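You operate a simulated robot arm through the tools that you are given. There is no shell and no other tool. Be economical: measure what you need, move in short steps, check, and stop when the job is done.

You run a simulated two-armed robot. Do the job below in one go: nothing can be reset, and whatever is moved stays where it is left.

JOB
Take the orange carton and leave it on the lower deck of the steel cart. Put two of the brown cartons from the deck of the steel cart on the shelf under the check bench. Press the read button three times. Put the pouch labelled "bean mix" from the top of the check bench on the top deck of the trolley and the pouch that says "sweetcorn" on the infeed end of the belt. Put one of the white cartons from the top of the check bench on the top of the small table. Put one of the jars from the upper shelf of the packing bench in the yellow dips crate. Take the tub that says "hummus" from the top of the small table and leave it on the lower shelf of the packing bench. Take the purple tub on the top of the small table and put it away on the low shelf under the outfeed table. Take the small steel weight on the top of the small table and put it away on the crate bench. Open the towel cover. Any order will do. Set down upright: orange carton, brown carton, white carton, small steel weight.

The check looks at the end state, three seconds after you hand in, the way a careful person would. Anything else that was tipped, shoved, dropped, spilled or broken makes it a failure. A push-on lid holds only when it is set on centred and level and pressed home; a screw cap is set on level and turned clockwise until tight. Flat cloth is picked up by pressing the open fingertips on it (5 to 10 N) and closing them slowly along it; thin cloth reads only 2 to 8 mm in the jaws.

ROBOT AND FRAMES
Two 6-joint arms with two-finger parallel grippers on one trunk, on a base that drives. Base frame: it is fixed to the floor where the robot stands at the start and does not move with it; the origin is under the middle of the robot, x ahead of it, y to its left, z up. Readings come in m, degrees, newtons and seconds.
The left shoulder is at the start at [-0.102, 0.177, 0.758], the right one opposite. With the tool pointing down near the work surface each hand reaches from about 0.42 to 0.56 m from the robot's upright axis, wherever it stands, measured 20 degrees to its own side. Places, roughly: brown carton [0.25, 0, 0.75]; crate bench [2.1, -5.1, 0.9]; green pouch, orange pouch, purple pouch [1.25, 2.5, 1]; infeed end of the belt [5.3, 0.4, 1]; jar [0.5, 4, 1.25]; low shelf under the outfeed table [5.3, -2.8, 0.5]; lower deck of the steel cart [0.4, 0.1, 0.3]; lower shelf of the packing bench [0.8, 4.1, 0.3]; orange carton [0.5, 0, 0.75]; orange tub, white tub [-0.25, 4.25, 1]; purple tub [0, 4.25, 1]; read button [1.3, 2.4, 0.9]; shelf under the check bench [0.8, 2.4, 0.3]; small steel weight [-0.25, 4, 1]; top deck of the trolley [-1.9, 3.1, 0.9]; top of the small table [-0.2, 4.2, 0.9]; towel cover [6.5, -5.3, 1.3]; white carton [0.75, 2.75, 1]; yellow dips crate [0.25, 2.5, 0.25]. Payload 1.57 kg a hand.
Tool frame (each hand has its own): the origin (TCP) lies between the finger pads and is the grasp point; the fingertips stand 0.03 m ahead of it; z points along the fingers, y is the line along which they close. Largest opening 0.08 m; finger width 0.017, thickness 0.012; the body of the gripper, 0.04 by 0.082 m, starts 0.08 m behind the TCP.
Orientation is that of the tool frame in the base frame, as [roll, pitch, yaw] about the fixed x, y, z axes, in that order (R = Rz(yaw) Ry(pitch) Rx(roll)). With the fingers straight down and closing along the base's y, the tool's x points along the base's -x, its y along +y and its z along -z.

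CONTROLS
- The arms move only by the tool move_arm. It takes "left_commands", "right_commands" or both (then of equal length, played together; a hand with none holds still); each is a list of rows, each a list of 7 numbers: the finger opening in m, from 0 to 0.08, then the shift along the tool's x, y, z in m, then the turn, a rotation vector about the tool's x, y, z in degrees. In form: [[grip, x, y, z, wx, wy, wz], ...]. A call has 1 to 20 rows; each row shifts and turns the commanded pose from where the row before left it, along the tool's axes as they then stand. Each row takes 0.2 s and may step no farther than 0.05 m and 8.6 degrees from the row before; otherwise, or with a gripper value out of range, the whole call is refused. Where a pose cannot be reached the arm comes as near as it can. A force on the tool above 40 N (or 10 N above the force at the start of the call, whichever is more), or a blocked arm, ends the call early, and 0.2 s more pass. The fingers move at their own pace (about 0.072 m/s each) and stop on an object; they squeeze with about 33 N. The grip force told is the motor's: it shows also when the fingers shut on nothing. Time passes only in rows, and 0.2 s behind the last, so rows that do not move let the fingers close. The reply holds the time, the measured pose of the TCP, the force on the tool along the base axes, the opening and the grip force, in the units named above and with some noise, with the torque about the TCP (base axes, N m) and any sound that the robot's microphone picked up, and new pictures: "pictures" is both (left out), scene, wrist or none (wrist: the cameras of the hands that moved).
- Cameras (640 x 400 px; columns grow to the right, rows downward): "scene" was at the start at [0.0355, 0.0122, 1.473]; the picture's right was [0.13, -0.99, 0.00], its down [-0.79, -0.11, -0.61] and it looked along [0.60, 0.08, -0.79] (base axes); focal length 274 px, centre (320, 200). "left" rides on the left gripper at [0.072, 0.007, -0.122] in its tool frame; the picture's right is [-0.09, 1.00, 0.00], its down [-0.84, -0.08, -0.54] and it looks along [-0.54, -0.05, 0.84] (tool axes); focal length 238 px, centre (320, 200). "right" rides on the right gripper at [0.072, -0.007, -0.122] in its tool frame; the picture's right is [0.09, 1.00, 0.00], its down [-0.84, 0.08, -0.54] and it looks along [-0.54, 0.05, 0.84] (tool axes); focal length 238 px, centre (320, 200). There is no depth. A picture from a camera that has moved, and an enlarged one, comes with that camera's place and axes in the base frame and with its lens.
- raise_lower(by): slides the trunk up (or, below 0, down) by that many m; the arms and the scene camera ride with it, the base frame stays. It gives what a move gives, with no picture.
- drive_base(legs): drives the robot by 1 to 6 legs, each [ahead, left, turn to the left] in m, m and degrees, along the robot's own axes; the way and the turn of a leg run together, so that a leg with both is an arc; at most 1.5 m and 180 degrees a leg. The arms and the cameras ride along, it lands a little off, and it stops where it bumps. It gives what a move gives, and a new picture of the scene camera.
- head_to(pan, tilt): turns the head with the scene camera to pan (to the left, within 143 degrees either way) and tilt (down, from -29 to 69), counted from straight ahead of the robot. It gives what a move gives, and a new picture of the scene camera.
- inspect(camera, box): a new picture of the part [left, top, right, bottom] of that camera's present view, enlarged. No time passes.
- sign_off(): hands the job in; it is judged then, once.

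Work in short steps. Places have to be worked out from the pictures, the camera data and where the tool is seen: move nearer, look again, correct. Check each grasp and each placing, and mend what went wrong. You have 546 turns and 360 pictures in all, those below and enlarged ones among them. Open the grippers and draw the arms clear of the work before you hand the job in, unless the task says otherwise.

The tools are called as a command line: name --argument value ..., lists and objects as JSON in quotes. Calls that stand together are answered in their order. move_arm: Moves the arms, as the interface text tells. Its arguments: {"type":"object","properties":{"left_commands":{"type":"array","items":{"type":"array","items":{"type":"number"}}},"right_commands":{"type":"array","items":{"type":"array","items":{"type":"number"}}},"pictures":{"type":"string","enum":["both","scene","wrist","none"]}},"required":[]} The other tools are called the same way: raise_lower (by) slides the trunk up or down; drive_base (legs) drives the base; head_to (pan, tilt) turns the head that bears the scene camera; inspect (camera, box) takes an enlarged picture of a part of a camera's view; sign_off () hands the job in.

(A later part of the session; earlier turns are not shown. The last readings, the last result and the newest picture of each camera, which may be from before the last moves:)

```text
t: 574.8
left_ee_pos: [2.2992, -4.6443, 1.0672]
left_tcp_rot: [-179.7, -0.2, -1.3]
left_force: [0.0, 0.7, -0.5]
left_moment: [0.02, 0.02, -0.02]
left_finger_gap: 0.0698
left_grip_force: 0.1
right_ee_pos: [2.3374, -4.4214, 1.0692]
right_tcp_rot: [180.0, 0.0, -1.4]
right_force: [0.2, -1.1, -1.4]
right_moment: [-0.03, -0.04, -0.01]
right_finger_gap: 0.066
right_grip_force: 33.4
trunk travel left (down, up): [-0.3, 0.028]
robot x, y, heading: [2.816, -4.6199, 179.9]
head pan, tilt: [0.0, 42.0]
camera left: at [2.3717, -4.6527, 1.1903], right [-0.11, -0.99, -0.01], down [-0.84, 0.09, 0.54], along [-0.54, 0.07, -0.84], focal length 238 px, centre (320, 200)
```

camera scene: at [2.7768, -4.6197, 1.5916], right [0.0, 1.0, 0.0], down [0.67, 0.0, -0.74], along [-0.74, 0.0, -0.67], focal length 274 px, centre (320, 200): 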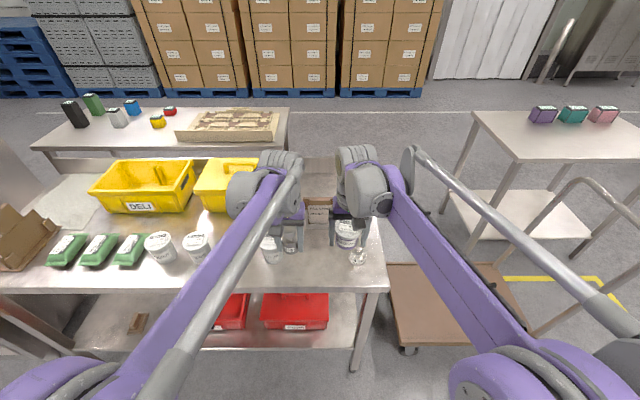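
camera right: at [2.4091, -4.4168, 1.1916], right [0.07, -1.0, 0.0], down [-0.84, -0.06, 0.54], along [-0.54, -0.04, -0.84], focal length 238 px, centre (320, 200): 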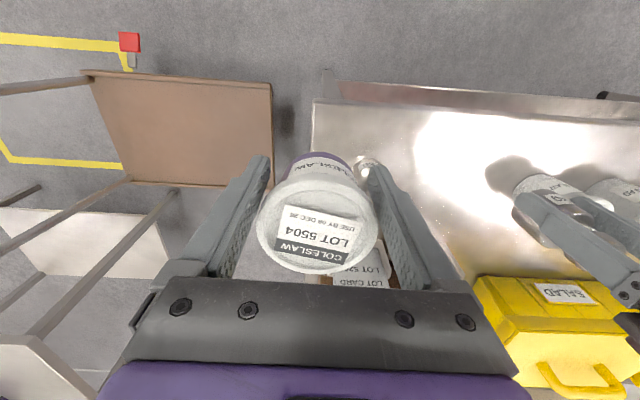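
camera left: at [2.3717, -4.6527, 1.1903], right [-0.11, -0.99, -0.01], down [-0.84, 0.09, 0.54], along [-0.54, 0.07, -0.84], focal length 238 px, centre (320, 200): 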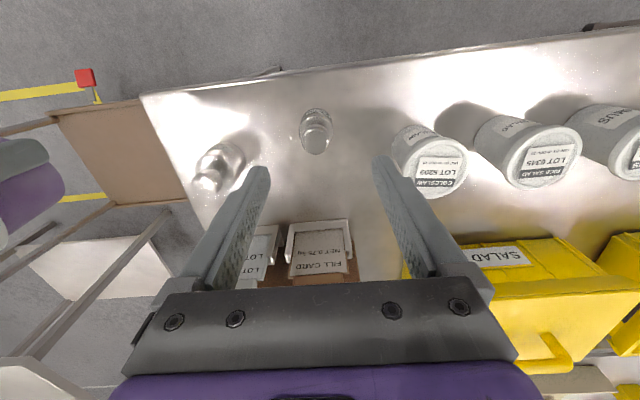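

The weight stands upright on the crate bench. The coleslaw needs a free surface for the re-grip, and the white table to the north-west has room. I drive around the trolley to its east side.

drive_base --legs '[[-0.35, 0, 0], [0, -1.4, 0]]'

head_to --pan 0 --tilt 30

```text
t: 589.1
left_ee_pos: [2.6543, -3.2435, 1.0684]
left_tcp_rot: [-179.7, -0.2, -1.3]
left_force: [0.0, 0.2, -0.1]
left_moment: [0.0, -0.01, 0.01]
left_finger_gap: 0.0698
left_grip_force: 0.0
right_ee_pos: [2.6924, -3.0184, 1.0696]
right_tcp_rot: [180.0, 0.0, -1.4]
right_force: [-0.7, 0.7, -1.5]
right_moment: [0.01, -0.04, 0.0]
right_finger_gap: 0.0647
right_grip_force: 32.4
trunk travel left (down, up): [-0.3, 0.028]
robot x, y, heading: [3.1734, -3.2193, 179.4]
head pan, tilt: [0.0, 42.0]
camera scene: at [3.1307, -3.2181, 1.5917], right [0.01, 1.0, 0.0], down [0.67, 0.0, -0.74], along [-0.74, 0.0, -0.67], focal length 274 px, centre (320, 200)
```

scene: 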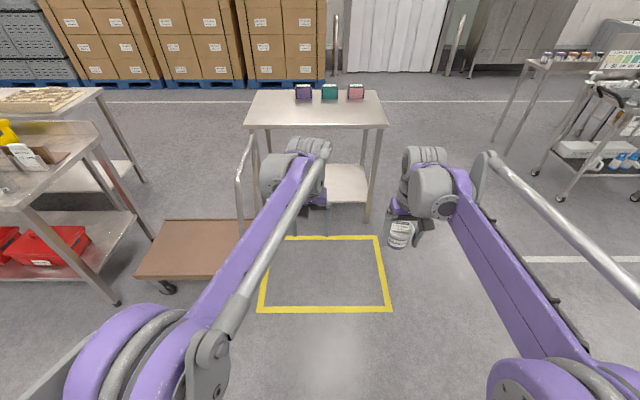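

```text
t: 589.8
left_ee_pos: [2.6538, -3.2425, 1.0673]
left_tcp_rot: [-179.7, -0.2, -1.4]
left_force: [-0.2, 0.1, 0.5]
left_moment: [0.0, 0.01, -0.01]
left_finger_gap: 0.0701
left_grip_force: 0.1
right_ee_pos: [2.6913, -3.0185, 1.069]
right_tcp_rot: [-180.0, -0.1, -1.3]
right_force: [1.0, 0.0, -1.3]
right_moment: [0.02, 0.0, -0.02]
right_finger_gap: 0.0644
right_grip_force: 32.8
trunk travel left (down, up): [-0.3, 0.028]
robot x, y, heading: [3.17, -3.2177, 179.5]
head pan, tilt: [0.0, 30.0]
camera scene: at [3.1238, -3.2181, 1.61], right [0.01, 1.0, 0.0], down [0.5, 0.0, -0.87], along [-0.87, 0.0, -0.5], focal length 274 px, centre (320, 200)
```

scene: 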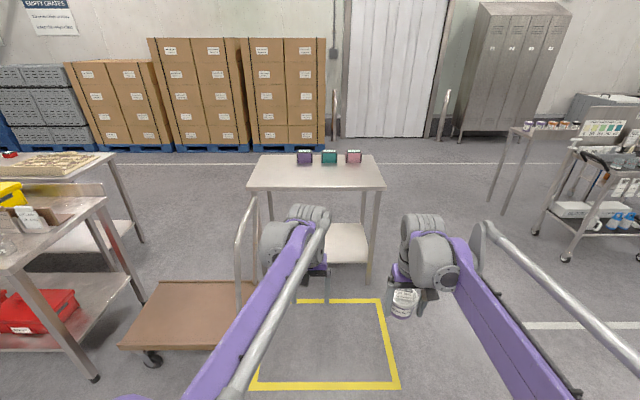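

The tub's grip keeps slipping a little with each movement, so I set it down soon. I drive straight to the white table, keeping clear of the trolley handle.

drive_base --legs '[[0.5, -0.13, 0], [0.45, 0, 0]]'

move_arm --right_commands '[[0.0, 0, 0.015, 0, 0, 0, 0], [0.0, 0, 0.025, 0, 0, 0, 0], [0.0, 0, 0.025, 0, 0, 0, 0], [0.0, 0, 0.015, 0, 0, 0, 0], [0.0, 0, 0, 0, 0, 0, 0]]' --pictures "wrist"

```text
t: 595.2
left_ee_pos: [1.7071, -3.1028, 1.0664]
left_tcp_rot: [-179.7, -0.2, -1.5]
left_force: [0.5, 0.0, 0.8]
left_moment: [0.01, -0.01, 0.0]
left_finger_gap: 0.0703
left_grip_force: 0.0
right_ee_pos: [1.7451, -2.8783, 1.0697]
right_tcp_rot: [180.0, -0.1, -1.7]
right_force: [-0.5, -0.3, -1.1]
right_moment: [0.01, -0.01, -0.02]
right_finger_gap: 0.064
right_grip_force: 33.0
trunk travel left (down, up): [-0.3, 0.028]
robot x, y, heading: [2.2258, -3.08, 179.4]
head pan, tilt: [0.0, 30.0]
camera scene: at [2.1764, -3.08, 1.6099], right [0.01, 1.0, 0.0], down [0.5, 0.0, -0.87], along [-0.87, 0.01, -0.5], focal length 274 px, centre (320, 200)
```

scene: 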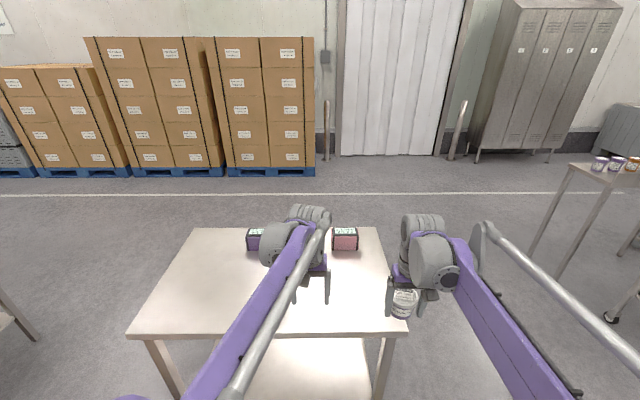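

```text
t: 596.4
left_ee_pos: [1.7063, -3.1016, 1.0688]
left_tcp_rot: [-179.7, -0.3, -1.6]
left_force: [-0.5, 0.6, -0.1]
left_moment: [-0.01, 0.03, -0.01]
left_finger_gap: 0.07
left_grip_force: 0.0
right_ee_pos: [1.7428, -2.9596, 1.0684]
right_tcp_rot: [180.0, 0.1, -1.7]
right_force: [-0.6, 0.0, -2.0]
right_moment: [-0.02, 0.01, 0.0]
right_finger_gap: 0.0642
right_grip_force: 33.2
trunk travel left (down, up): [-0.3, 0.028]
robot x, y, heading: [2.2235, -3.0819, 179.0]
head pan, tilt: [0.0, 30.0]
camera right: at [1.815, -2.9553, 1.1908], right [0.06, -1.0, 0.0], down [-0.84, -0.05, 0.54], along [-0.54, -0.03, -0.84], focal length 238 px, centre (320, 200)
```

right: 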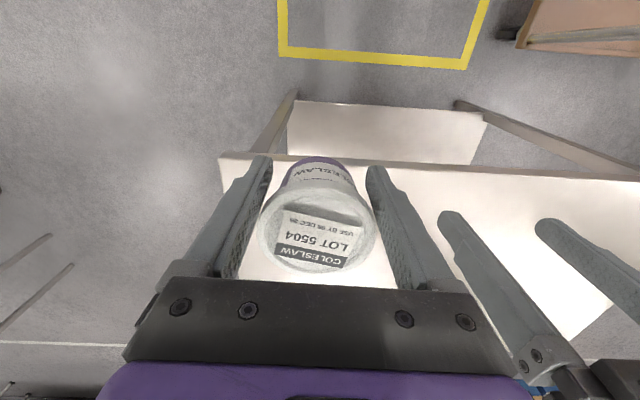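

I advance 0.13 m, then lower the tub onto the table.

drive_base --legs '[[0.13, 0, 0]]'

move_arm --right_commands '[[0.0, 0, 0, 0.02, 0, 0, 0], [0.0, 0, 0, 0.03, 0, 0, 0], [0.0, 0, 0, 0.03, 0, 0, 0], [0.0, 0, 0, 0.02, 0, 0, 0], [0.0, 0, 0, 0, 0, 0, 0]]' --pictures "wrist"

```text
t: 597.7
left_ee_pos: [1.5793, -3.1005, 1.0677]
left_tcp_rot: [-179.7, -0.2, -1.6]
left_force: [-0.2, 0.0, 0.4]
left_moment: [0.02, 0.0, 0.02]
left_finger_gap: 0.0699
left_grip_force: 0.1
right_ee_pos: [1.6155, -2.958, 1.0683]
right_tcp_rot: [-179.9, 0.0, -1.7]
right_force: [0.1, -1.1, -1.4]
right_moment: [0.0, 0.01, -0.02]
right_finger_gap: 0.064
right_grip_force: 33.8
trunk travel left (down, up): [-0.3, 0.028]
robot x, y, heading: [2.0943, -3.0796, 179.5]
head pan, tilt: [0.0, 30.0]
camera scene: at [2.0493, -3.0788, 1.6099], right [0.01, 1.0, 0.0], down [0.5, -0.01, -0.87], along [-0.87, 0.01, -0.5], focal length 274 px, centre (320, 200)
```

scene: 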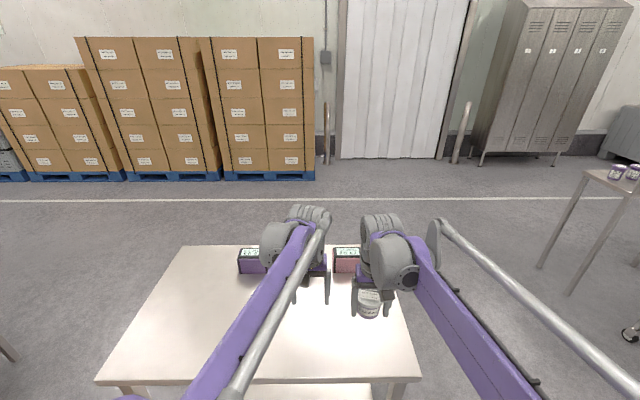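

```text
t: 598.9
left_ee_pos: [1.5791, -3.1013, 1.0673]
left_tcp_rot: [-179.7, -0.3, -1.6]
left_force: [0.2, 0.0, -0.7]
left_moment: [0.02, -0.03, 0.04]
left_finger_gap: 0.0698
left_grip_force: 0.0
right_ee_pos: [1.6151, -2.9567, 0.9685]
right_tcp_rot: [-180.0, 0.0, -1.7]
right_force: [-0.5, -0.7, -2.6]
right_moment: [0.0, -0.03, 0.0]
right_finger_gap: 0.0637
right_grip_force: 33.2
trunk travel left (down, up): [-0.3, 0.028]
robot x, y, heading: [2.0929, -3.0804, 179.5]
head pan, tilt: [0.0, 30.0]
camera right: at [1.688, -2.9537, 1.091], right [0.06, -1.0, 0.0], down [-0.84, -0.05, 0.54], along [-0.54, -0.03, -0.84], focal length 238 px, centre (320, 200)
```

right: 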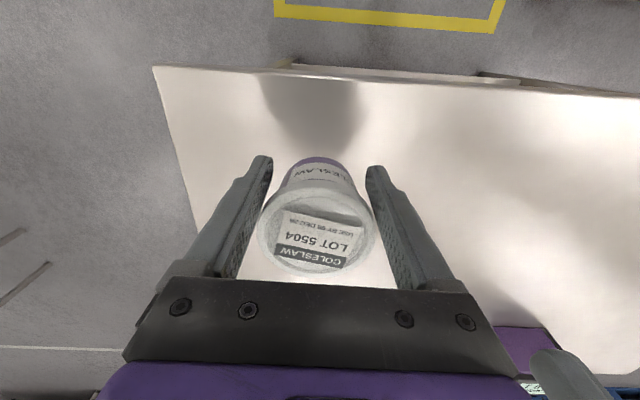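

move_arm --right_commands '[[0.0, 0, 0, 0.008, 0, 0, 0], [0.0, 0, 0, 0.007, 0, 0, 0], [0.0, 0, 0, 0.0, 0, 0, 0]]' --pictures "none"

move_arm --right_commands '[[0.0, 0, 0, 0.005, 0, 0, 0], [0.0, 0, 0, 0.004, 0, 0, 0], [0.0, 0, 0, 0.0, 0, 0, 0]]' --pictures "none"

```text
t: 599.7
left_ee_pos: [1.5786, -3.1002, 1.068]
left_tcp_rot: [-179.7, -0.2, -1.6]
left_force: [0.1, -0.6, 0.2]
left_moment: [0.0, 0.04, 0.02]
left_finger_gap: 0.07
left_grip_force: 0.1
right_ee_pos: [1.6153, -2.9576, 0.9535]
right_tcp_rot: [180.0, 0.0, -1.7]
right_force: [0.3, 0.4, -2.0]
right_moment: [0.02, -0.02, 0.01]
right_finger_gap: 0.0637
right_grip_force: 33.3
trunk travel left (down, up): [-0.3, 0.028]
robot x, y, heading: [2.0998, -3.0819, 179.6]
head pan, tilt: [0.0, 30.0]
```

```text
t: 600.5
left_ee_pos: [1.5793, -3.1, 1.0684]
left_tcp_rot: [-179.8, -0.2, -1.6]
left_force: [-0.4, -0.5, -0.9]
left_moment: [0.04, 0.02, 0.03]
left_finger_gap: 0.0702
left_grip_force: 0.1
right_ee_pos: [1.615, -2.9579, 0.9449]
right_tcp_rot: [-180.0, 0.0, -1.6]
right_force: [0.0, 0.3, -1.3]
right_moment: [0.01, -0.02, -0.02]
right_finger_gap: 0.0635
right_grip_force: 33.3
trunk travel left (down, up): [-0.3, 0.028]
robot x, y, heading: [2.0987, -3.084, 179.5]
head pan, tilt: [0.0, 30.0]
```

move_arm --right_commands '[[0.0, 0, 0, 0.004, 0, 0, 0], [0.0, 0, 0, 0.004, 0, 0, 0], [0.0, 0, 0, 0.0, 0, 0, 0]]' --pictures "none"

```text
t: 601.3
left_ee_pos: [1.5803, -3.1013, 1.0675]
left_tcp_rot: [-179.6, -0.3, -1.6]
left_force: [0.1, 0.4, 1.4]
left_moment: [0.0, -0.03, 0.02]
left_finger_gap: 0.07
left_grip_force: 0.1
right_ee_pos: [1.6148, -2.9574, 0.9354]
right_tcp_rot: [-180.0, 0.0, -1.7]
right_force: [0.0, -0.1, -1.7]
right_moment: [0.03, -0.03, 0.0]
right_finger_gap: 0.0637
right_grip_force: 33.2
trunk travel left (down, up): [-0.3, 0.028]
robot x, y, heading: [2.0979, -3.0822, 179.4]
head pan, tilt: [0.0, 30.0]
```

move_arm --right_commands '[[0.0, 0, 0, 0.004, 0, 0, 0], [0.0, 0, 0, 0.004, 0, 0, 0], [0.0, 0, 0, 0.0, 0, 0, 0]]' --pictures "wrist"

```text
t: 602.1
left_ee_pos: [1.5796, -3.0995, 1.0675]
left_tcp_rot: [-179.7, -0.1, -1.5]
left_force: [-0.1, -0.7, -0.3]
left_moment: [0.02, -0.01, 0.01]
left_finger_gap: 0.0699
left_grip_force: 0.1
right_ee_pos: [1.616, -2.9575, 0.9288]
right_tcp_rot: [-180.0, -0.1, -1.6]
right_force: [0.1, 0.2, -1.3]
right_moment: [0.02, -0.04, -0.05]
right_finger_gap: 0.0635
right_grip_force: 33.1
trunk travel left (down, up): [-0.3, 0.028]
robot x, y, heading: [2.095, -3.0798, 179.2]
head pan, tilt: [0.0, 30.0]
camera right: at [1.6874, -2.9537, 1.0507], right [0.06, -1.0, 0.0], down [-0.84, -0.05, 0.54], along [-0.54, -0.03, -0.84], focal length 238 px, centre (320, 200)
```

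right: 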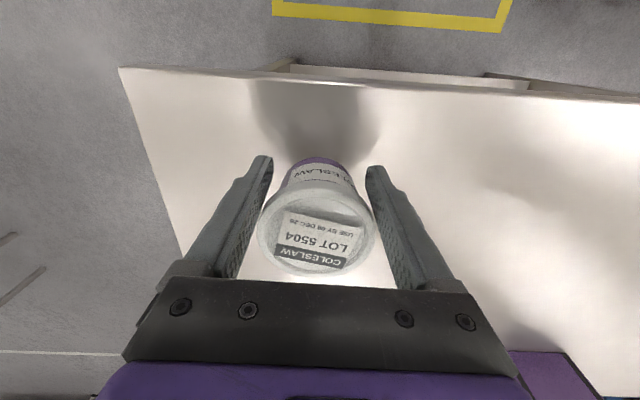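

move_arm --right_commands '[[0.0, 0, 0, 0.004, 0, 0, 0], [0.0, 0, 0, 0.004, 0, 0, 0], [0.0, 0, 0, 0.0, 0, 0, 0]]' --pictures "none"

```text
t: 602.9
left_ee_pos: [1.5795, -3.1009, 1.0683]
left_tcp_rot: [-179.6, -0.3, -1.6]
left_force: [-0.5, 0.3, 0.1]
left_moment: [0.01, 0.01, 0.02]
left_finger_gap: 0.0699
left_grip_force: 0.1
right_ee_pos: [1.6155, -2.957, 0.921]
right_tcp_rot: [180.0, 0.0, -1.7]
right_force: [-0.1, -0.3, -1.7]
right_moment: [-0.01, -0.03, 0.01]
right_finger_gap: 0.0632
right_grip_force: 33.3
trunk travel left (down, up): [-0.3, 0.028]
robot x, y, heading: [2.0957, -3.081, 179.2]
head pan, tilt: [0.0, 30.0]
```

move_arm --right_commands '[[0.0, 0, 0, 0.004, 0, 0, 0], [0.0, 0, 0, 0.004, 0, 0, 0], [0.0, 0, 0, 0.0, 0, 0, 0]]' --pictures "none"

```text
t: 603.7
left_ee_pos: [1.5779, -3.1, 1.0678]
left_tcp_rot: [-179.8, -0.2, -1.6]
left_force: [-0.9, 0.3, -0.3]
left_moment: [0.01, 0.0, 0.03]
left_finger_gap: 0.0702
left_grip_force: 0.1
right_ee_pos: [1.6144, -2.9585, 0.9113]
right_tcp_rot: [-180.0, 0.0, -1.7]
right_force: [-0.1, -0.3, -1.4]
right_moment: [0.0, -0.04, 0.0]
right_finger_gap: 0.0631
right_grip_force: 33.3
trunk travel left (down, up): [-0.3, 0.028]
robot x, y, heading: [2.096, -3.0793, 179.5]
head pan, tilt: [0.0, 30.0]
```

move_arm --right_commands '[[0.0, 0, 0, 0.004, 0, 0, 0], [0.0, 0, 0, 0.003, 0, 0, 0], [0.0, 0, 0, 0.0, 0, 0, 0]]' --pictures "none"

```text
t: 604.5
left_ee_pos: [1.5783, -3.1014, 1.0683]
left_tcp_rot: [-179.7, -0.2, -1.6]
left_force: [-0.4, -0.2, -0.2]
left_moment: [0.0, 0.02, -0.02]
left_finger_gap: 0.0701
left_grip_force: 0.2
right_ee_pos: [1.6157, -2.9569, 0.9057]
right_tcp_rot: [-179.9, 0.0, -1.8]
right_force: [0.8, -0.7, -1.5]
right_moment: [-0.02, -0.05, -0.02]
right_finger_gap: 0.0631
right_grip_force: 33.0
trunk travel left (down, up): [-0.3, 0.028]
robot x, y, heading: [2.0969, -3.0831, 179.4]
head pan, tilt: [0.0, 30.0]
```

move_arm --right_commands '[[0.0, 0, 0, 0.004, 0, 0, 0], [0.0, 0, 0, 0.003, 0, 0, 0], [0.0, 0, 0, 0.0, 0, 0, 0]]' --pictures "none"

```text
t: 605.3
left_ee_pos: [1.5802, -3.1015, 1.0683]
left_tcp_rot: [-179.7, 0.0, -1.6]
left_force: [-0.7, 0.2, 1.0]
left_moment: [0.02, -0.02, -0.02]
left_finger_gap: 0.0701
left_grip_force: 0.0
right_ee_pos: [1.6161, -2.9596, 0.9006]
right_tcp_rot: [179.9, 0.0, -1.7]
right_force: [4.2, -0.4, 22.3]
right_moment: [-0.01, 0.23, 0.08]
right_finger_gap: 0.0625
right_grip_force: 32.9
trunk travel left (down, up): [-0.3, 0.028]
robot x, y, heading: [2.0996, -3.082, 179.3]
head pan, tilt: [0.0, 30.0]
```

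Contact. I release and lift to check that the tub stands.

move_arm --right_commands '[[0.0, 0, 0, -0.001, 0, 0, 0], [0.08, 0, 0, 0, 0, 0, 0], [0.08, 0, 0, 0, 0, 0, 0], [0.08, 0, 0, -0.02, 0, 0, 0], [0.08, 0, 0, -0.04, 0, 0, 0], [0.08, 0, 0, -0.04, 0, 0, 0], [0.08, 0, 0, -0.04, 0, 0, 0]]' --pictures "wrist"

```text
t: 606.9
left_ee_pos: [1.5782, -3.099, 1.0672]
left_tcp_rot: [-179.7, -0.2, -1.6]
left_force: [-0.2, 0.3, -1.0]
left_moment: [-0.03, 0.0, -0.01]
left_finger_gap: 0.0699
left_grip_force: 0.1
right_ee_pos: [1.6154, -2.9598, 1.0391]
right_tcp_rot: [179.9, 0.1, -1.6]
right_force: [-0.1, 0.3, -0.4]
right_moment: [-0.01, -0.02, -0.02]
right_finger_gap: 0.0798
right_grip_force: 0.2
trunk travel left (down, up): [-0.3, 0.028]
robot x, y, heading: [2.0982, -3.0859, 179.4]
head pan, tilt: [0.0, 30.0]
camera right: at [1.6871, -2.9541, 1.1629], right [0.06, -1.0, 0.0], down [-0.84, -0.05, 0.54], along [-0.54, -0.03, -0.84], focal length 238 px, centre (320, 200)
```

right: 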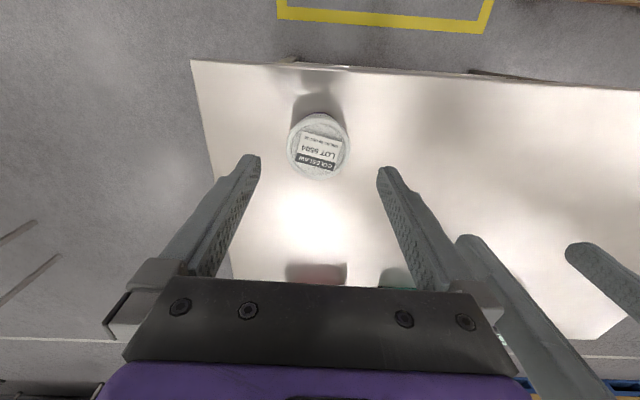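

The tub stands upright. I move the right hand back and pitch it to 40 degrees below horizontal for the new grip.

move_arm --right_commands '[[0.08, 0.04, 0, 0, 0, 0, 0], [0.08, 0.045, 0, 0, 0, 0, 0], [0.08, 0, 0, 0, 0, -8.33, 0], [0.08, 0, 0, 0, 0, -8.33, 0], [0.08, 0, 0, 0, 0, -8.33, 0], [0.08, 0, 0, 0, 0, -8.33, 0], [0.08, 0, 0, 0, 0, -8.33, 0], [0.08, 0, 0, 0, 0, -8.33, 0], [0.08, 0, 0, 0, 0, 0, 0]]' --pictures "wrist"

```text
t: 608.9
left_ee_pos: [1.5781, -3.1002, 1.069]
left_tcp_rot: [-179.6, -0.2, -1.6]
left_force: [-0.2, 0.3, 1.3]
left_moment: [0.02, 0.01, -0.01]
left_finger_gap: 0.0701
left_grip_force: 0.0
right_ee_pos: [1.7005, -2.9603, 1.0393]
right_tcp_rot: [180.0, 50.0, -1.7]
right_force: [-0.2, 0.0, 1.0]
right_moment: [-0.03, 0.01, 0.02]
right_finger_gap: 0.0799
right_grip_force: 0.0
trunk travel left (down, up): [-0.3, 0.028]
robot x, y, heading: [2.0954, -3.0823, 179.3]
head pan, tilt: [0.0, 30.0]
camera right: at [1.8401, -2.9583, 1.0631], right [0.03, -1.0, -0.07], down [-0.12, -0.07, 0.99], along [-0.99, -0.02, -0.13], focal length 238 px, centre (320, 200)
```

right: 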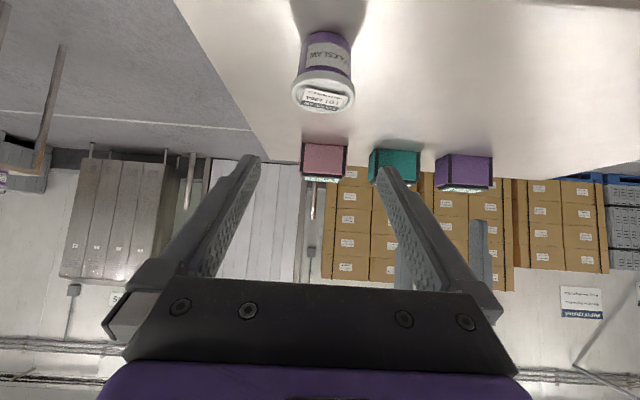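

The tub is at (1.602, -2.959). I approach along the pitched tool axis around its body.

move_arm --right_commands '[[0.08, 0.0243, 0, 0.0348, 0, 0, 0], [0.08, 0.0243, 0.001, 0.0348, 0, 0, 0], [0.08, 0, 0.001, 0.033, 0, 0, 0], [0.08, 0, 0, 0.033, 0, 0, 0], [0.08, 0, 0, 0.03, 0, 0, 0], [0.08, 0, 0, 0.0, 0, 0, 0]]' --pictures "wrist"

```text
t: 610.3
left_ee_pos: [1.5796, -3.1004, 1.068]
left_tcp_rot: [-179.8, -0.3, -1.6]
left_force: [-0.2, -0.4, -0.1]
left_moment: [0.01, 0.02, -0.04]
left_finger_gap: 0.0701
left_grip_force: 0.1
right_ee_pos: [1.6054, -2.9563, 0.8946]
right_tcp_rot: [180.0, 50.1, -1.7]
right_force: [-0.1, 0.0, -0.3]
right_moment: [-0.02, 0.0, 0.01]
right_finger_gap: 0.08
right_grip_force: 0.1
trunk travel left (down, up): [-0.3, 0.028]
robot x, y, heading: [2.0932, -3.0812, 179.5]
head pan, tilt: [0.0, 30.0]
camera right: at [1.7454, -2.9559, 0.9194], right [0.03, -1.0, -0.07], down [-0.13, -0.07, 0.99], along [-0.99, -0.02, -0.13], focal length 238 px, centre (320, 200)
```

right: 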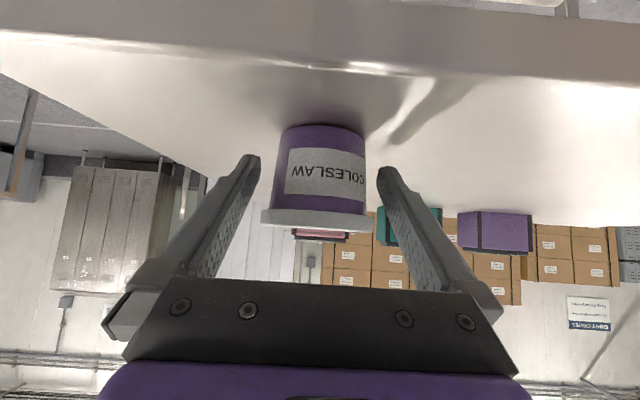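

The fingers flank the tub's body below the lid. I close and lift a little.

move_arm --right_commands '[[0.06, 0, 0, 0, 0, 0, 0], [0.03, 0, 0, 0, 0, 0, 0], [0.0, 0, 0, 0, 0, 0, 0], [0.0, 0, 0, 0, 0, 0, 0], [0.0, 0, 0, 0, 0, 0, 0], [0.0, -0.0077, 0, -0.0064, 0, 0, 0], [0.0, -0.0077, 0, -0.0064, 0, 0, 0], [0.0, 0, 0, 0, 0, 0, 0]]' --pictures "wrist"

```text
t: 612.1
left_ee_pos: [1.5779, -3.0993, 1.0681]
left_tcp_rot: [-179.7, -0.2, -1.6]
left_force: [0.4, 0.2, 0.0]
left_moment: [0.0, -0.04, 0.01]
left_finger_gap: 0.07
left_grip_force: 0.1
right_ee_pos: [1.6062, -2.9591, 0.916]
right_tcp_rot: [-180.0, 49.9, -1.7]
right_force: [-0.3, 0.1, -1.9]
right_moment: [-0.02, 0.01, -0.01]
right_finger_gap: 0.0605
right_grip_force: 33.6
trunk travel left (down, up): [-0.3, 0.028]
robot x, y, heading: [2.0971, -3.0831, 179.3]
head pan, tilt: [0.0, 30.0]
camera right: at [1.7448, -2.9567, 0.9396], right [0.03, -1.0, -0.07], down [-0.13, -0.07, 0.99], along [-0.99, -0.02, -0.13], focal length 238 px, centre (320, 200)
```

right: 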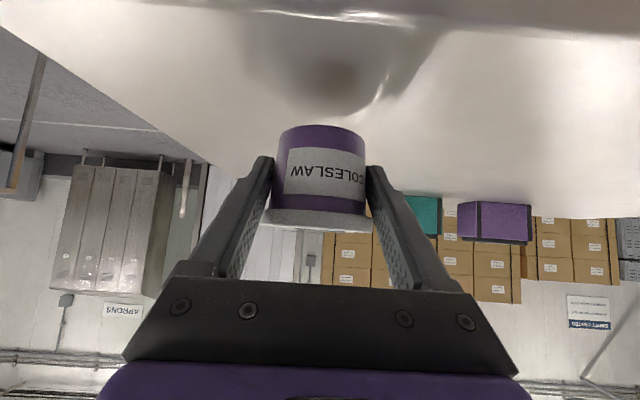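

It is held firmly by the body now. I lift it and drive to the south end of the outfeed table.

move_arm --right_commands '[[0.0, -0.025, 0, -0.021, 0, 0, 0], [0.0, -0.025, 0, -0.021, 0, 0, 0], [0.0, -0.025, 0, -0.021, 0, 0, 0], [0.0, 0, 0, 0, 0, 0, 0]]' --pictures "none"

drive_base --legs '[[-0.5, 0, 0], [0, 0, -90], [0, -1.35, 0], [-0.5, 0, 0], [0, -1.3, 0]]'

```text
t: 613.1
left_ee_pos: [1.5787, -3.1008, 1.0676]
left_tcp_rot: [-179.7, -0.2, -1.5]
left_force: [0.3, 0.1, -0.6]
left_moment: [-0.01, 0.01, 0.01]
left_finger_gap: 0.07
left_grip_force: 0.0
right_ee_pos: [1.6052, -2.9583, 1.0127]
right_tcp_rot: [-180.0, 49.8, -1.7]
right_force: [-0.7, 0.6, -1.4]
right_moment: [-0.02, -0.01, 0.02]
right_finger_gap: 0.0605
right_grip_force: 33.0
trunk travel left (down, up): [-0.3, 0.028]
robot x, y, heading: [2.0984, -3.0827, 179.2]
head pan, tilt: [0.0, 30.0]
```

```text
t: 645.4
left_ee_pos: [5.2442, -3.0643, 1.068]
left_tcp_rot: [-179.6, -0.2, -90.8]
left_force: [0.6, -0.1, 0.4]
left_moment: [-0.01, -0.02, -0.02]
left_finger_gap: 0.0699
left_grip_force: 0.2
right_ee_pos: [5.3859, -3.0867, 1.0136]
right_tcp_rot: [179.9, 49.8, -90.9]
right_force: [0.6, -0.2, -0.7]
right_moment: [-0.01, 0.0, -0.01]
right_finger_gap: 0.0606
right_grip_force: 33.5
trunk travel left (down, up): [-0.3, 0.028]
robot x, y, heading: [5.2722, -3.5814, 90.2]
head pan, tilt: [0.0, 30.0]
camera scene: at [5.2699, -3.5305, 1.61], right [1.0, 0.0, 0.0], down [0.0, -0.5, -0.87], along [0.0, 0.87, -0.5], focal length 274 px, centre (320, 200)
```

scene: 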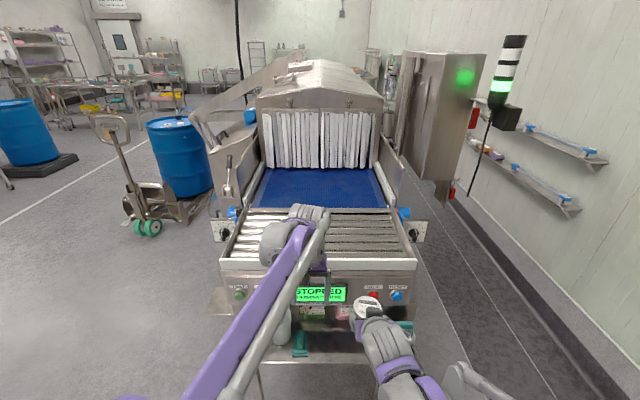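

I tuck the left hand out to the side, lower the trunk, and look under the table.

move_arm --left_commands '[[0.07, 0.0267, 0.039, 0, 0, 0, 0], [0.07, 0.0267, 0.039, 0, 0, 0, 0], [0.07, 0.0267, 0.039, 0, 0, 0, 0], [0.07, 0.0267, 0.039, 0, 0, 0, 0], [0.07, 0.0267, 0.039, 0, 0, 0, 0], [0.07, 0.0267, 0.039, 0, 0, 0, 0], [0.07, 0.0267, 0.039, 0, 0, 0, 0], [0.07, 0.0267, 0.039, 0, 0, 0, 0], [0.07, 0.0267, 0.039, 0, 0, 0, 0], [0.07, 0.0267, 0.039, 0, 0, 0, 0]]' --pictures "none"

raise_lower --by -0.3

head_to --pan 0 --tilt 40

```text
t: 647.6
left_ee_pos: [4.8485, -3.3246, 1.0665]
left_tcp_rot: [-179.6, -0.3, -90.9]
left_force: [0.2, 0.6, -0.1]
left_moment: [0.02, 0.03, 0.01]
left_finger_gap: 0.0701
left_grip_force: 0.0
right_ee_pos: [5.3855, -3.0871, 1.0134]
right_tcp_rot: [-180.0, 49.9, -90.8]
right_force: [0.7, 0.2, -1.1]
right_moment: [-0.03, -0.02, -0.06]
right_finger_gap: 0.0604
right_grip_force: 33.1
trunk travel left (down, up): [-0.3, 0.028]
robot x, y, heading: [5.2697, -3.578, 90.2]
head pan, tilt: [0.0, 30.0]
```

```text
t: 650.6
left_ee_pos: [4.8491, -3.3263, 0.7666]
left_tcp_rot: [-179.7, -0.2, -90.8]
left_force: [0.5, -0.6, 0.0]
left_moment: [-0.01, -0.01, 0.01]
left_finger_gap: 0.0699
left_grip_force: 0.0
right_ee_pos: [5.3866, -3.088, 0.7124]
right_tcp_rot: [-179.9, 49.9, -90.9]
right_force: [-0.5, 0.7, -1.5]
right_moment: [-0.04, -0.01, 0.0]
right_finger_gap: 0.0602
right_grip_force: 33.6
trunk travel left (down, up): [0.0, 0.328]
robot x, y, heading: [5.2676, -3.5834, 90.1]
head pan, tilt: [0.0, 30.0]
```

```text
t: 651.3
left_ee_pos: [4.8494, -3.3255, 0.7658]
left_tcp_rot: [-179.8, -0.2, -90.7]
left_force: [0.0, -0.6, -0.9]
left_moment: [0.02, 0.02, 0.0]
left_finger_gap: 0.0699
left_grip_force: 0.0
right_ee_pos: [5.3869, -3.086, 0.7147]
right_tcp_rot: [-179.9, 49.9, -90.9]
right_force: [0.0, -0.1, -1.0]
right_moment: [-0.02, -0.02, -0.03]
right_finger_gap: 0.0604
right_grip_force: 33.0
trunk travel left (down, up): [0.0, 0.328]
robot x, y, heading: [5.2719, -3.5777, 90.2]
head pan, tilt: [0.0, 40.0]
camera scene: at [5.2697, -3.4845, 1.2891], right [1.0, 0.0, 0.0], down [0.0, -0.64, -0.77], along [0.0, 0.77, -0.64], focal length 274 px, centre (320, 200)
```

scene: 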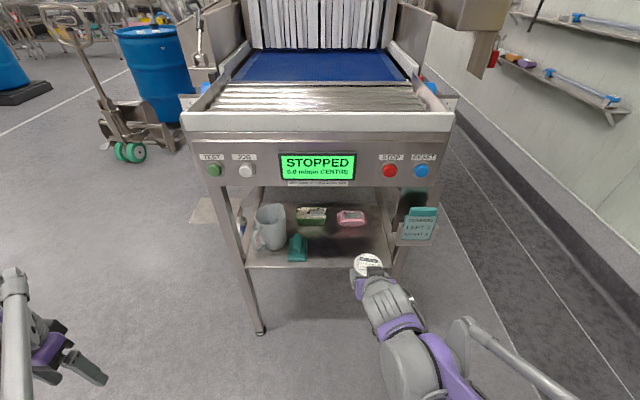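

The shelf's right part is free: the pink item is behind it at y -2.74 and the teal one at x 5.2. I lower to entry height and drive in.

move_arm --right_commands '[[0.0, 0.029, 0, 0.0247, 0, 0, 0], [0.0, 0.029, 0, 0.0247, 0, 0, 0], [0.0, 0.029, 0, 0.0247, 0, 0, 0], [0.0, 0, 0, 0, 0, 0, 0]]' --pictures "none"

drive_base --legs '[[0.13, 0, 0]]'

move_arm --right_commands '[[0.0, 0, 0, 0, 0, 0, 0]]' --pictures "wrist"

```text
t: 652.3
left_ee_pos: [4.8504, -3.3243, 0.7658]
left_tcp_rot: [-179.8, -0.2, -90.9]
left_force: [-0.8, 0.7, 0.4]
left_moment: [-0.02, 0.0, -0.02]
left_finger_gap: 0.0698
left_grip_force: 0.0
right_ee_pos: [5.3874, -3.0863, 0.5982]
right_tcp_rot: [-179.9, 49.8, -90.9]
right_force: [-0.3, -0.1, -0.7]
right_moment: [0.02, -0.01, 0.01]
right_finger_gap: 0.0601
right_grip_force: 33.1
trunk travel left (down, up): [0.0, 0.328]
robot x, y, heading: [5.2712, -3.5827, 90.1]
head pan, tilt: [0.0, 40.0]
```

```text
t: 653.6
left_ee_pos: [4.8502, -3.1945, 0.7675]
left_tcp_rot: [-179.7, -0.2, -90.9]
left_force: [0.6, -0.7, 0.7]
left_moment: [0.01, -0.01, 0.02]
left_finger_gap: 0.0698
left_grip_force: 0.0
right_ee_pos: [5.3871, -2.9553, 0.5978]
right_tcp_rot: [-180.0, 49.9, -90.9]
right_force: [0.2, 1.1, -2.4]
right_moment: [-0.04, 0.0, -0.02]
right_finger_gap: 0.0605
right_grip_force: 32.6
trunk travel left (down, up): [0.0, 0.328]
robot x, y, heading: [5.2667, -3.4499, 90.3]
head pan, tilt: [0.0, 40.0]
camera scene: at [5.2694, -3.3538, 1.289], right [1.0, 0.0, 0.0], down [0.0, -0.64, -0.77], along [0.0, 0.77, -0.64], focal length 274 px, centre (320, 200)
```

scene: 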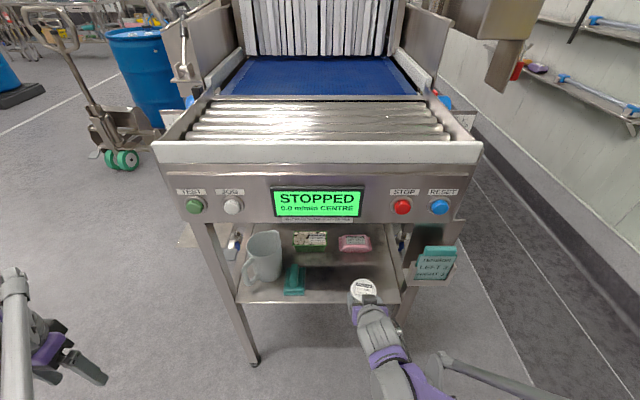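

```text
t: 654.0
left_ee_pos: [4.8494, -3.1942, 0.7665]
left_tcp_rot: [-179.7, -0.1, -90.8]
left_force: [0.3, 0.8, -0.5]
left_moment: [-0.02, 0.0, 0.01]
left_finger_gap: 0.0702
left_grip_force: 0.1
right_ee_pos: [5.3877, -2.9553, 0.5986]
right_tcp_rot: [180.0, 49.9, -90.9]
right_force: [0.7, 0.5, -1.6]
right_moment: [-0.02, -0.01, 0.02]
right_finger_gap: 0.0602
right_grip_force: 33.0
trunk travel left (down, up): [0.0, 0.328]
robot x, y, heading: [5.27, -3.4516, 89.9]
head pan, tilt: [0.0, 40.0]
camera right: at [5.3915, -3.0962, 0.6226], right [-1.0, -0.04, -0.07], down [-0.08, 0.13, 0.99], along [-0.03, 0.99, -0.13], focal length 238 px, centre (320, 200)
```

right: 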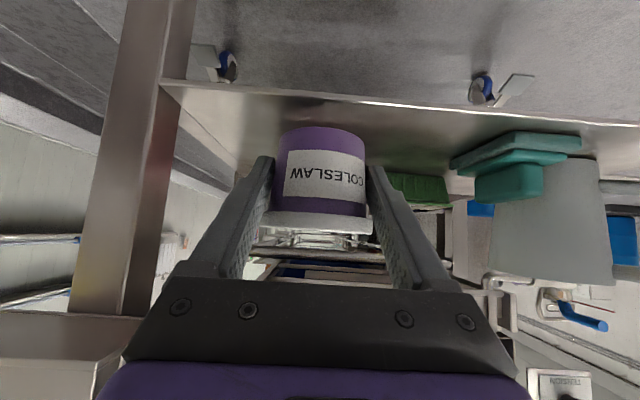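

All clear. I advance 0.095 m more and lower toward the shelf.

drive_base --legs '[[0.095, 0, 0]]'

move_arm --right_commands '[[0.0, 0.0115, 0, 0.0096, 0, 0, 0], [0.0, 0.0077, 0, 0.0064, 0, 0, 0], [0.0, 0, 0, 0, 0, 0, 0]]' --pictures "wrist"

```text
t: 655.1
left_ee_pos: [4.8492, -3.0995, 0.7667]
left_tcp_rot: [-179.7, -0.2, -90.9]
left_force: [1.3, 0.4, 1.3]
left_moment: [-0.01, 0.01, -0.01]
left_finger_gap: 0.0701
left_grip_force: 0.0
right_ee_pos: [5.3864, -2.8606, 0.5983]
right_tcp_rot: [-180.0, 49.9, -90.9]
right_force: [-0.8, -0.5, -1.6]
right_moment: [-0.03, 0.0, 0.02]
right_finger_gap: 0.0601
right_grip_force: 32.5
trunk travel left (down, up): [0.0, 0.328]
robot x, y, heading: [5.2681, -3.3586, 90.4]
head pan, tilt: [0.0, 40.0]
camera scene: at [5.2691, -3.2591, 1.289], right [1.0, 0.0, 0.0], down [0.0, -0.64, -0.77], along [0.0, 0.77, -0.64], focal length 274 px, centre (320, 200)
```

scene: 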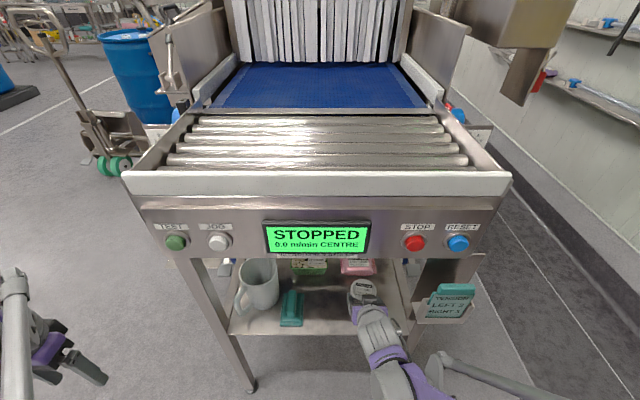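

```text
t: 655.9
left_ee_pos: [4.8494, -3.0993, 0.7653]
left_tcp_rot: [-179.7, -0.3, -90.9]
left_force: [-0.8, 0.3, 1.0]
left_moment: [-0.01, 0.0, 0.01]
left_finger_gap: 0.0701
left_grip_force: 0.0
right_ee_pos: [5.3866, -2.8607, 0.5735]
right_tcp_rot: [-179.9, 49.9, -90.9]
right_force: [-0.1, 0.3, -2.2]
right_moment: [-0.04, -0.01, 0.01]
right_finger_gap: 0.0603
right_grip_force: 33.0
trunk travel left (down, up): [0.0, 0.328]
robot x, y, heading: [5.2658, -3.3533, 90.1]
head pan, tilt: [0.0, 40.0]
camera right: at [5.3916, -3.0016, 0.5973], right [-1.0, -0.04, -0.07], down [-0.08, 0.13, 0.99], along [-0.03, 0.99, -0.13], focal length 238 px, centre (320, 200)
```

right: 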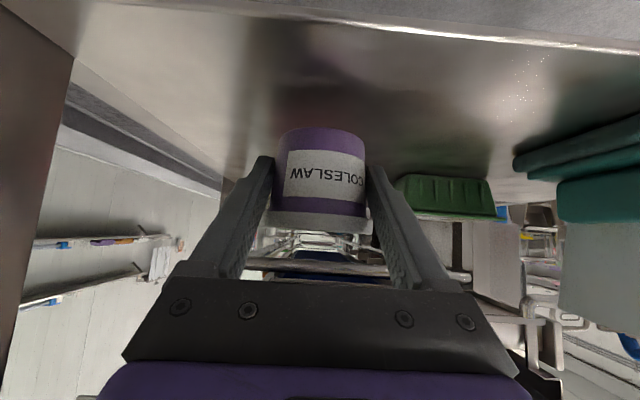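

move_arm --right_commands '[[0.0, 0.0035, 0, 0.003, 0, 0, 0], [0.0, 0.0035, 0, 0.003, 0, 0, 0], [0.0, 0, 0, 0, 0, 0, 0]]' --pictures "none"

```text
t: 656.7
left_ee_pos: [4.8502, -3.0996, 0.7661]
left_tcp_rot: [-179.7, -0.2, -90.8]
left_force: [0.3, 0.9, 0.0]
left_moment: [0.03, 0.0, -0.03]
left_finger_gap: 0.0704
left_grip_force: 0.0
right_ee_pos: [5.3868, -2.861, 0.5638]
right_tcp_rot: [-179.9, 50.0, -91.0]
right_force: [-0.2, -0.1, -1.4]
right_moment: [-0.01, 0.02, -0.01]
right_finger_gap: 0.0605
right_grip_force: 32.8
trunk travel left (down, up): [0.0, 0.328]
robot x, y, heading: [5.2679, -3.3561, 90.1]
head pan, tilt: [0.0, 40.0]
```

move_arm --right_commands '[[0.0, 0.0023, 0, 0.0019, 0, 0, 0], [0.0, 0.0023, 0, 0.0019, 0, 0, 0], [0.0, 0, 0, 0, 0, 0, 0]]' --pictures "none"

```text
t: 657.5
left_ee_pos: [4.8487, -3.1005, 0.7665]
left_tcp_rot: [-179.8, -0.2, -91.0]
left_force: [-0.8, 0.5, -0.6]
left_moment: [0.01, -0.01, -0.01]
left_finger_gap: 0.07
left_grip_force: 0.0
right_ee_pos: [5.3861, -2.8611, 0.5582]
right_tcp_rot: [-179.8, 49.9, -90.8]
right_force: [-0.1, -0.7, -1.2]
right_moment: [-0.03, 0.02, 0.01]
right_finger_gap: 0.0603
right_grip_force: 33.0
trunk travel left (down, up): [0.0, 0.328]
robot x, y, heading: [5.2721, -3.3592, 89.8]
head pan, tilt: [0.0, 40.0]
```

move_arm --right_commands '[[0.0, 0.0023, 0, 0.0019, 0, 0, 0], [0.0, 0.0023, 0, 0.0019, 0, 0, 0], [0.0, 0, 0, 0, 0, 0, 0]]' --pictures "none"

```text
t: 658.3
left_ee_pos: [4.8501, -3.1003, 0.768]
left_tcp_rot: [-179.6, -0.2, -90.8]
left_force: [-0.1, -1.3, -0.3]
left_moment: [-0.01, -0.02, 0.01]
left_finger_gap: 0.07
left_grip_force: 0.0
right_ee_pos: [5.3862, -2.8614, 0.5534]
right_tcp_rot: [-179.8, 50.1, -90.9]
right_force: [4.7, 3.6, 25.6]
right_moment: [0.34, -0.02, -0.03]
right_finger_gap: 0.0602
right_grip_force: 32.8
trunk travel left (down, up): [0.0, 0.328]
robot x, y, heading: [5.2677, -3.3573, 90.2]
head pan, tilt: [0.0, 40.0]
```

Contact with the shelf. I release and withdraw along the tool axis.

move_arm --right_commands '[[0.0, 0, 0, -0.001, 0, 0, 0], [0.08, 0, 0, 0, 0, 0, 0], [0.08, 0, 0, 0, 0, 0, 0], [0.08, 0, 0, -0.02, 0, 0, 0], [0.08, 0, 0, -0.03, 0, 0, 0], [0.08, 0, 0, -0.03, 0, 0, 0], [0.08, 0.0, 0, -0.02, 0, 0, 0], [0.08, 0, 0, 0, 0, 0, 0]]' --pictures "wrist"

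```text
t: 660.1
left_ee_pos: [4.8502, -3.0997, 0.7674]
left_tcp_rot: [-179.7, -0.2, -90.9]
left_force: [0.8, -1.0, -0.9]
left_moment: [-0.02, 0.0, -0.03]
left_finger_gap: 0.0701
left_grip_force: 0.0
right_ee_pos: [5.3861, -2.9382, 0.6182]
right_tcp_rot: [-179.9, 50.0, -90.8]
right_force: [-0.9, -0.2, 0.3]
right_moment: [-0.01, 0.0, 0.02]
right_finger_gap: 0.08
right_grip_force: 0.1
trunk travel left (down, up): [0.0, 0.328]
robot x, y, heading: [5.2725, -3.354, 90.2]
head pan, tilt: [0.0, 40.0]
camera right: at [5.3905, -3.0791, 0.6423], right [-1.0, -0.04, -0.07], down [-0.08, 0.13, 0.99], along [-0.03, 0.99, -0.13], focal length 238 px, centre (320, 200)
```

right: 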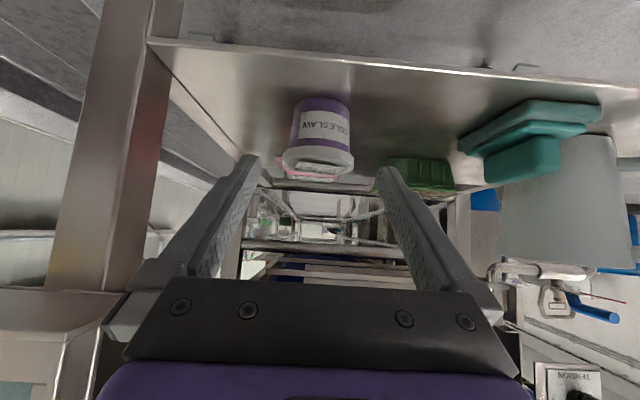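

The coleslaw stands on the shelf. I back off, raise the trunk, restore the right hand, and look toward the towel cover.

drive_base --legs '[[-0.5, 0, 0]]'

raise_lower --by 0.3

drive_base --legs '[[0, 0, -90], [-0.5, -1.4, 0]]'

head_to --pan 0 --tilt 15

```text
t: 663.1
left_ee_pos: [4.8511, -3.5997, 0.7665]
left_tcp_rot: [-179.8, -0.2, -90.7]
left_force: [-0.1, 0.3, 0.0]
left_moment: [-0.01, -0.02, -0.03]
left_finger_gap: 0.0699
left_grip_force: 0.1
right_ee_pos: [5.3867, -3.4376, 0.6178]
right_tcp_rot: [-180.0, 49.9, -90.9]
right_force: [-0.2, 0.1, -0.2]
right_moment: [0.02, 0.0, -0.01]
right_finger_gap: 0.0799
right_grip_force: 0.0
trunk travel left (down, up): [0.0, 0.328]
robot x, y, heading: [5.2742, -3.8552, 90.7]
head pan, tilt: [0.0, 40.0]
camera scene: at [5.271, -3.7589, 1.289], right [1.0, 0.01, 0.0], down [0.0, -0.64, -0.77], along [0.0, 0.77, -0.64], focal length 274 px, centre (320, 200)
```

scene: 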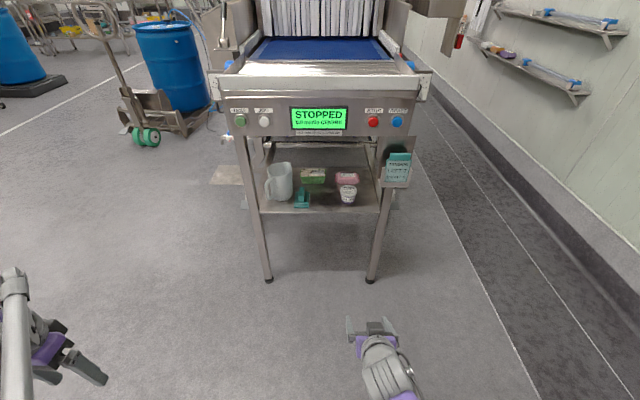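

```text
t: 666.1
left_ee_pos: [4.8511, -3.5996, 1.0666]
left_tcp_rot: [-179.7, -0.3, -90.7]
left_force: [0.3, 0.4, -0.7]
left_moment: [0.05, 0.0, 0.0]
left_finger_gap: 0.0699
left_grip_force: 0.0
right_ee_pos: [5.386, -3.4369, 0.9188]
right_tcp_rot: [179.9, 49.9, -90.8]
right_force: [0.0, -1.1, 0.0]
right_moment: [-0.03, 0.0, -0.03]
right_finger_gap: 0.0803
right_grip_force: 0.1
trunk travel left (down, up): [-0.3, 0.028]
robot x, y, heading: [5.2715, -3.8522, 90.0]
head pan, tilt: [0.0, 40.0]
```

```text
t: 682.3
left_ee_pos: [5.0308, -4.8288, 1.0673]
left_tcp_rot: [-179.7, -0.1, 179.2]
left_force: [0.3, 0.8, 0.4]
left_moment: [0.02, 0.04, 0.0]
left_finger_gap: 0.0699
left_grip_force: 0.1
right_ee_pos: [5.1919, -5.3665, 0.9178]
right_tcp_rot: [-179.9, 49.9, 179.0]
right_force: [-0.2, -0.2, -0.2]
right_moment: [-0.02, -0.01, -0.01]
right_finger_gap: 0.08
right_grip_force: 0.0
trunk travel left (down, up): [-0.3, 0.028]
robot x, y, heading: [4.7732, -5.2486, 0.0]
head pan, tilt: [0.0, 40.0]
camera scene: at [4.8168, -5.2467, 1.5947], right [0.0, -1.0, 0.0], down [-0.64, 0.0, -0.77], along [0.77, 0.0, -0.64], focal length 274 px, centre (320, 200)
```

scene: 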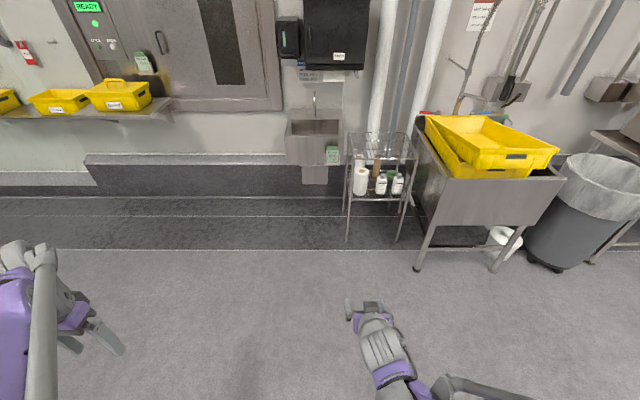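

```text
t: 683.2
left_ee_pos: [5.0296, -4.8282, 1.0668]
left_tcp_rot: [-179.8, -0.2, 179.1]
left_force: [-0.4, -0.8, 0.9]
left_moment: [0.02, -0.01, 0.01]
left_finger_gap: 0.0699
left_grip_force: 0.1
right_ee_pos: [5.1919, -5.3651, 0.918]
right_tcp_rot: [-180.0, 49.9, 179.0]
right_force: [0.5, -0.3, 0.0]
right_moment: [0.0, -0.01, 0.0]
right_finger_gap: 0.08
right_grip_force: 0.1
trunk travel left (down, up): [-0.3, 0.028]
robot x, y, heading: [4.774, -5.251, 0.2]
head pan, tilt: [0.0, 15.0]
camera scene: at [4.8252, -5.2466, 1.6342], right [0.0, -1.0, 0.0], down [-0.26, 0.0, -0.97], along [0.97, 0.0, -0.26], focal length 274 px, centre (320, 200)
```

scene: 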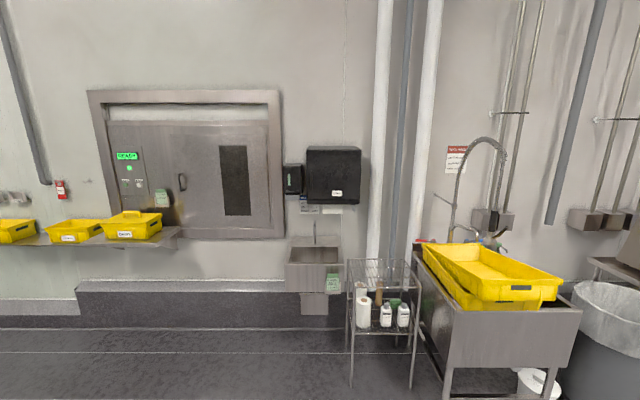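

Let me look closely at the black dispensers.

inspect --camera "scene" --box '[270, 130, 380, 230]'

```text
4.00 times, centred on (325, 180) of scene
camera zoom: at [4.8252, -5.2466, 1.6342], right [0.0, -1.0, 0.0], down [-0.26, 0.0, -0.97], along [0.97, 0.0, -0.26], focal length 1095 px, centre (300, 280)
```

zoom: 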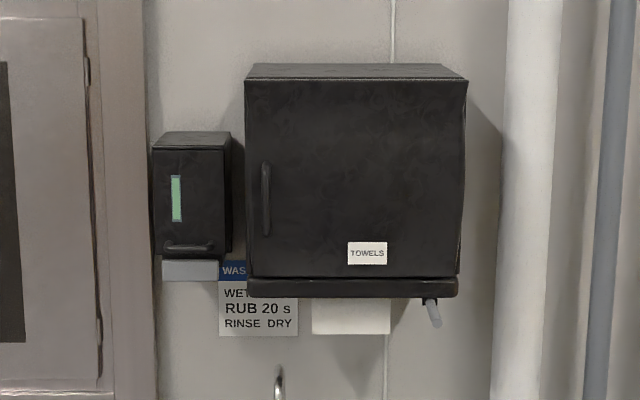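

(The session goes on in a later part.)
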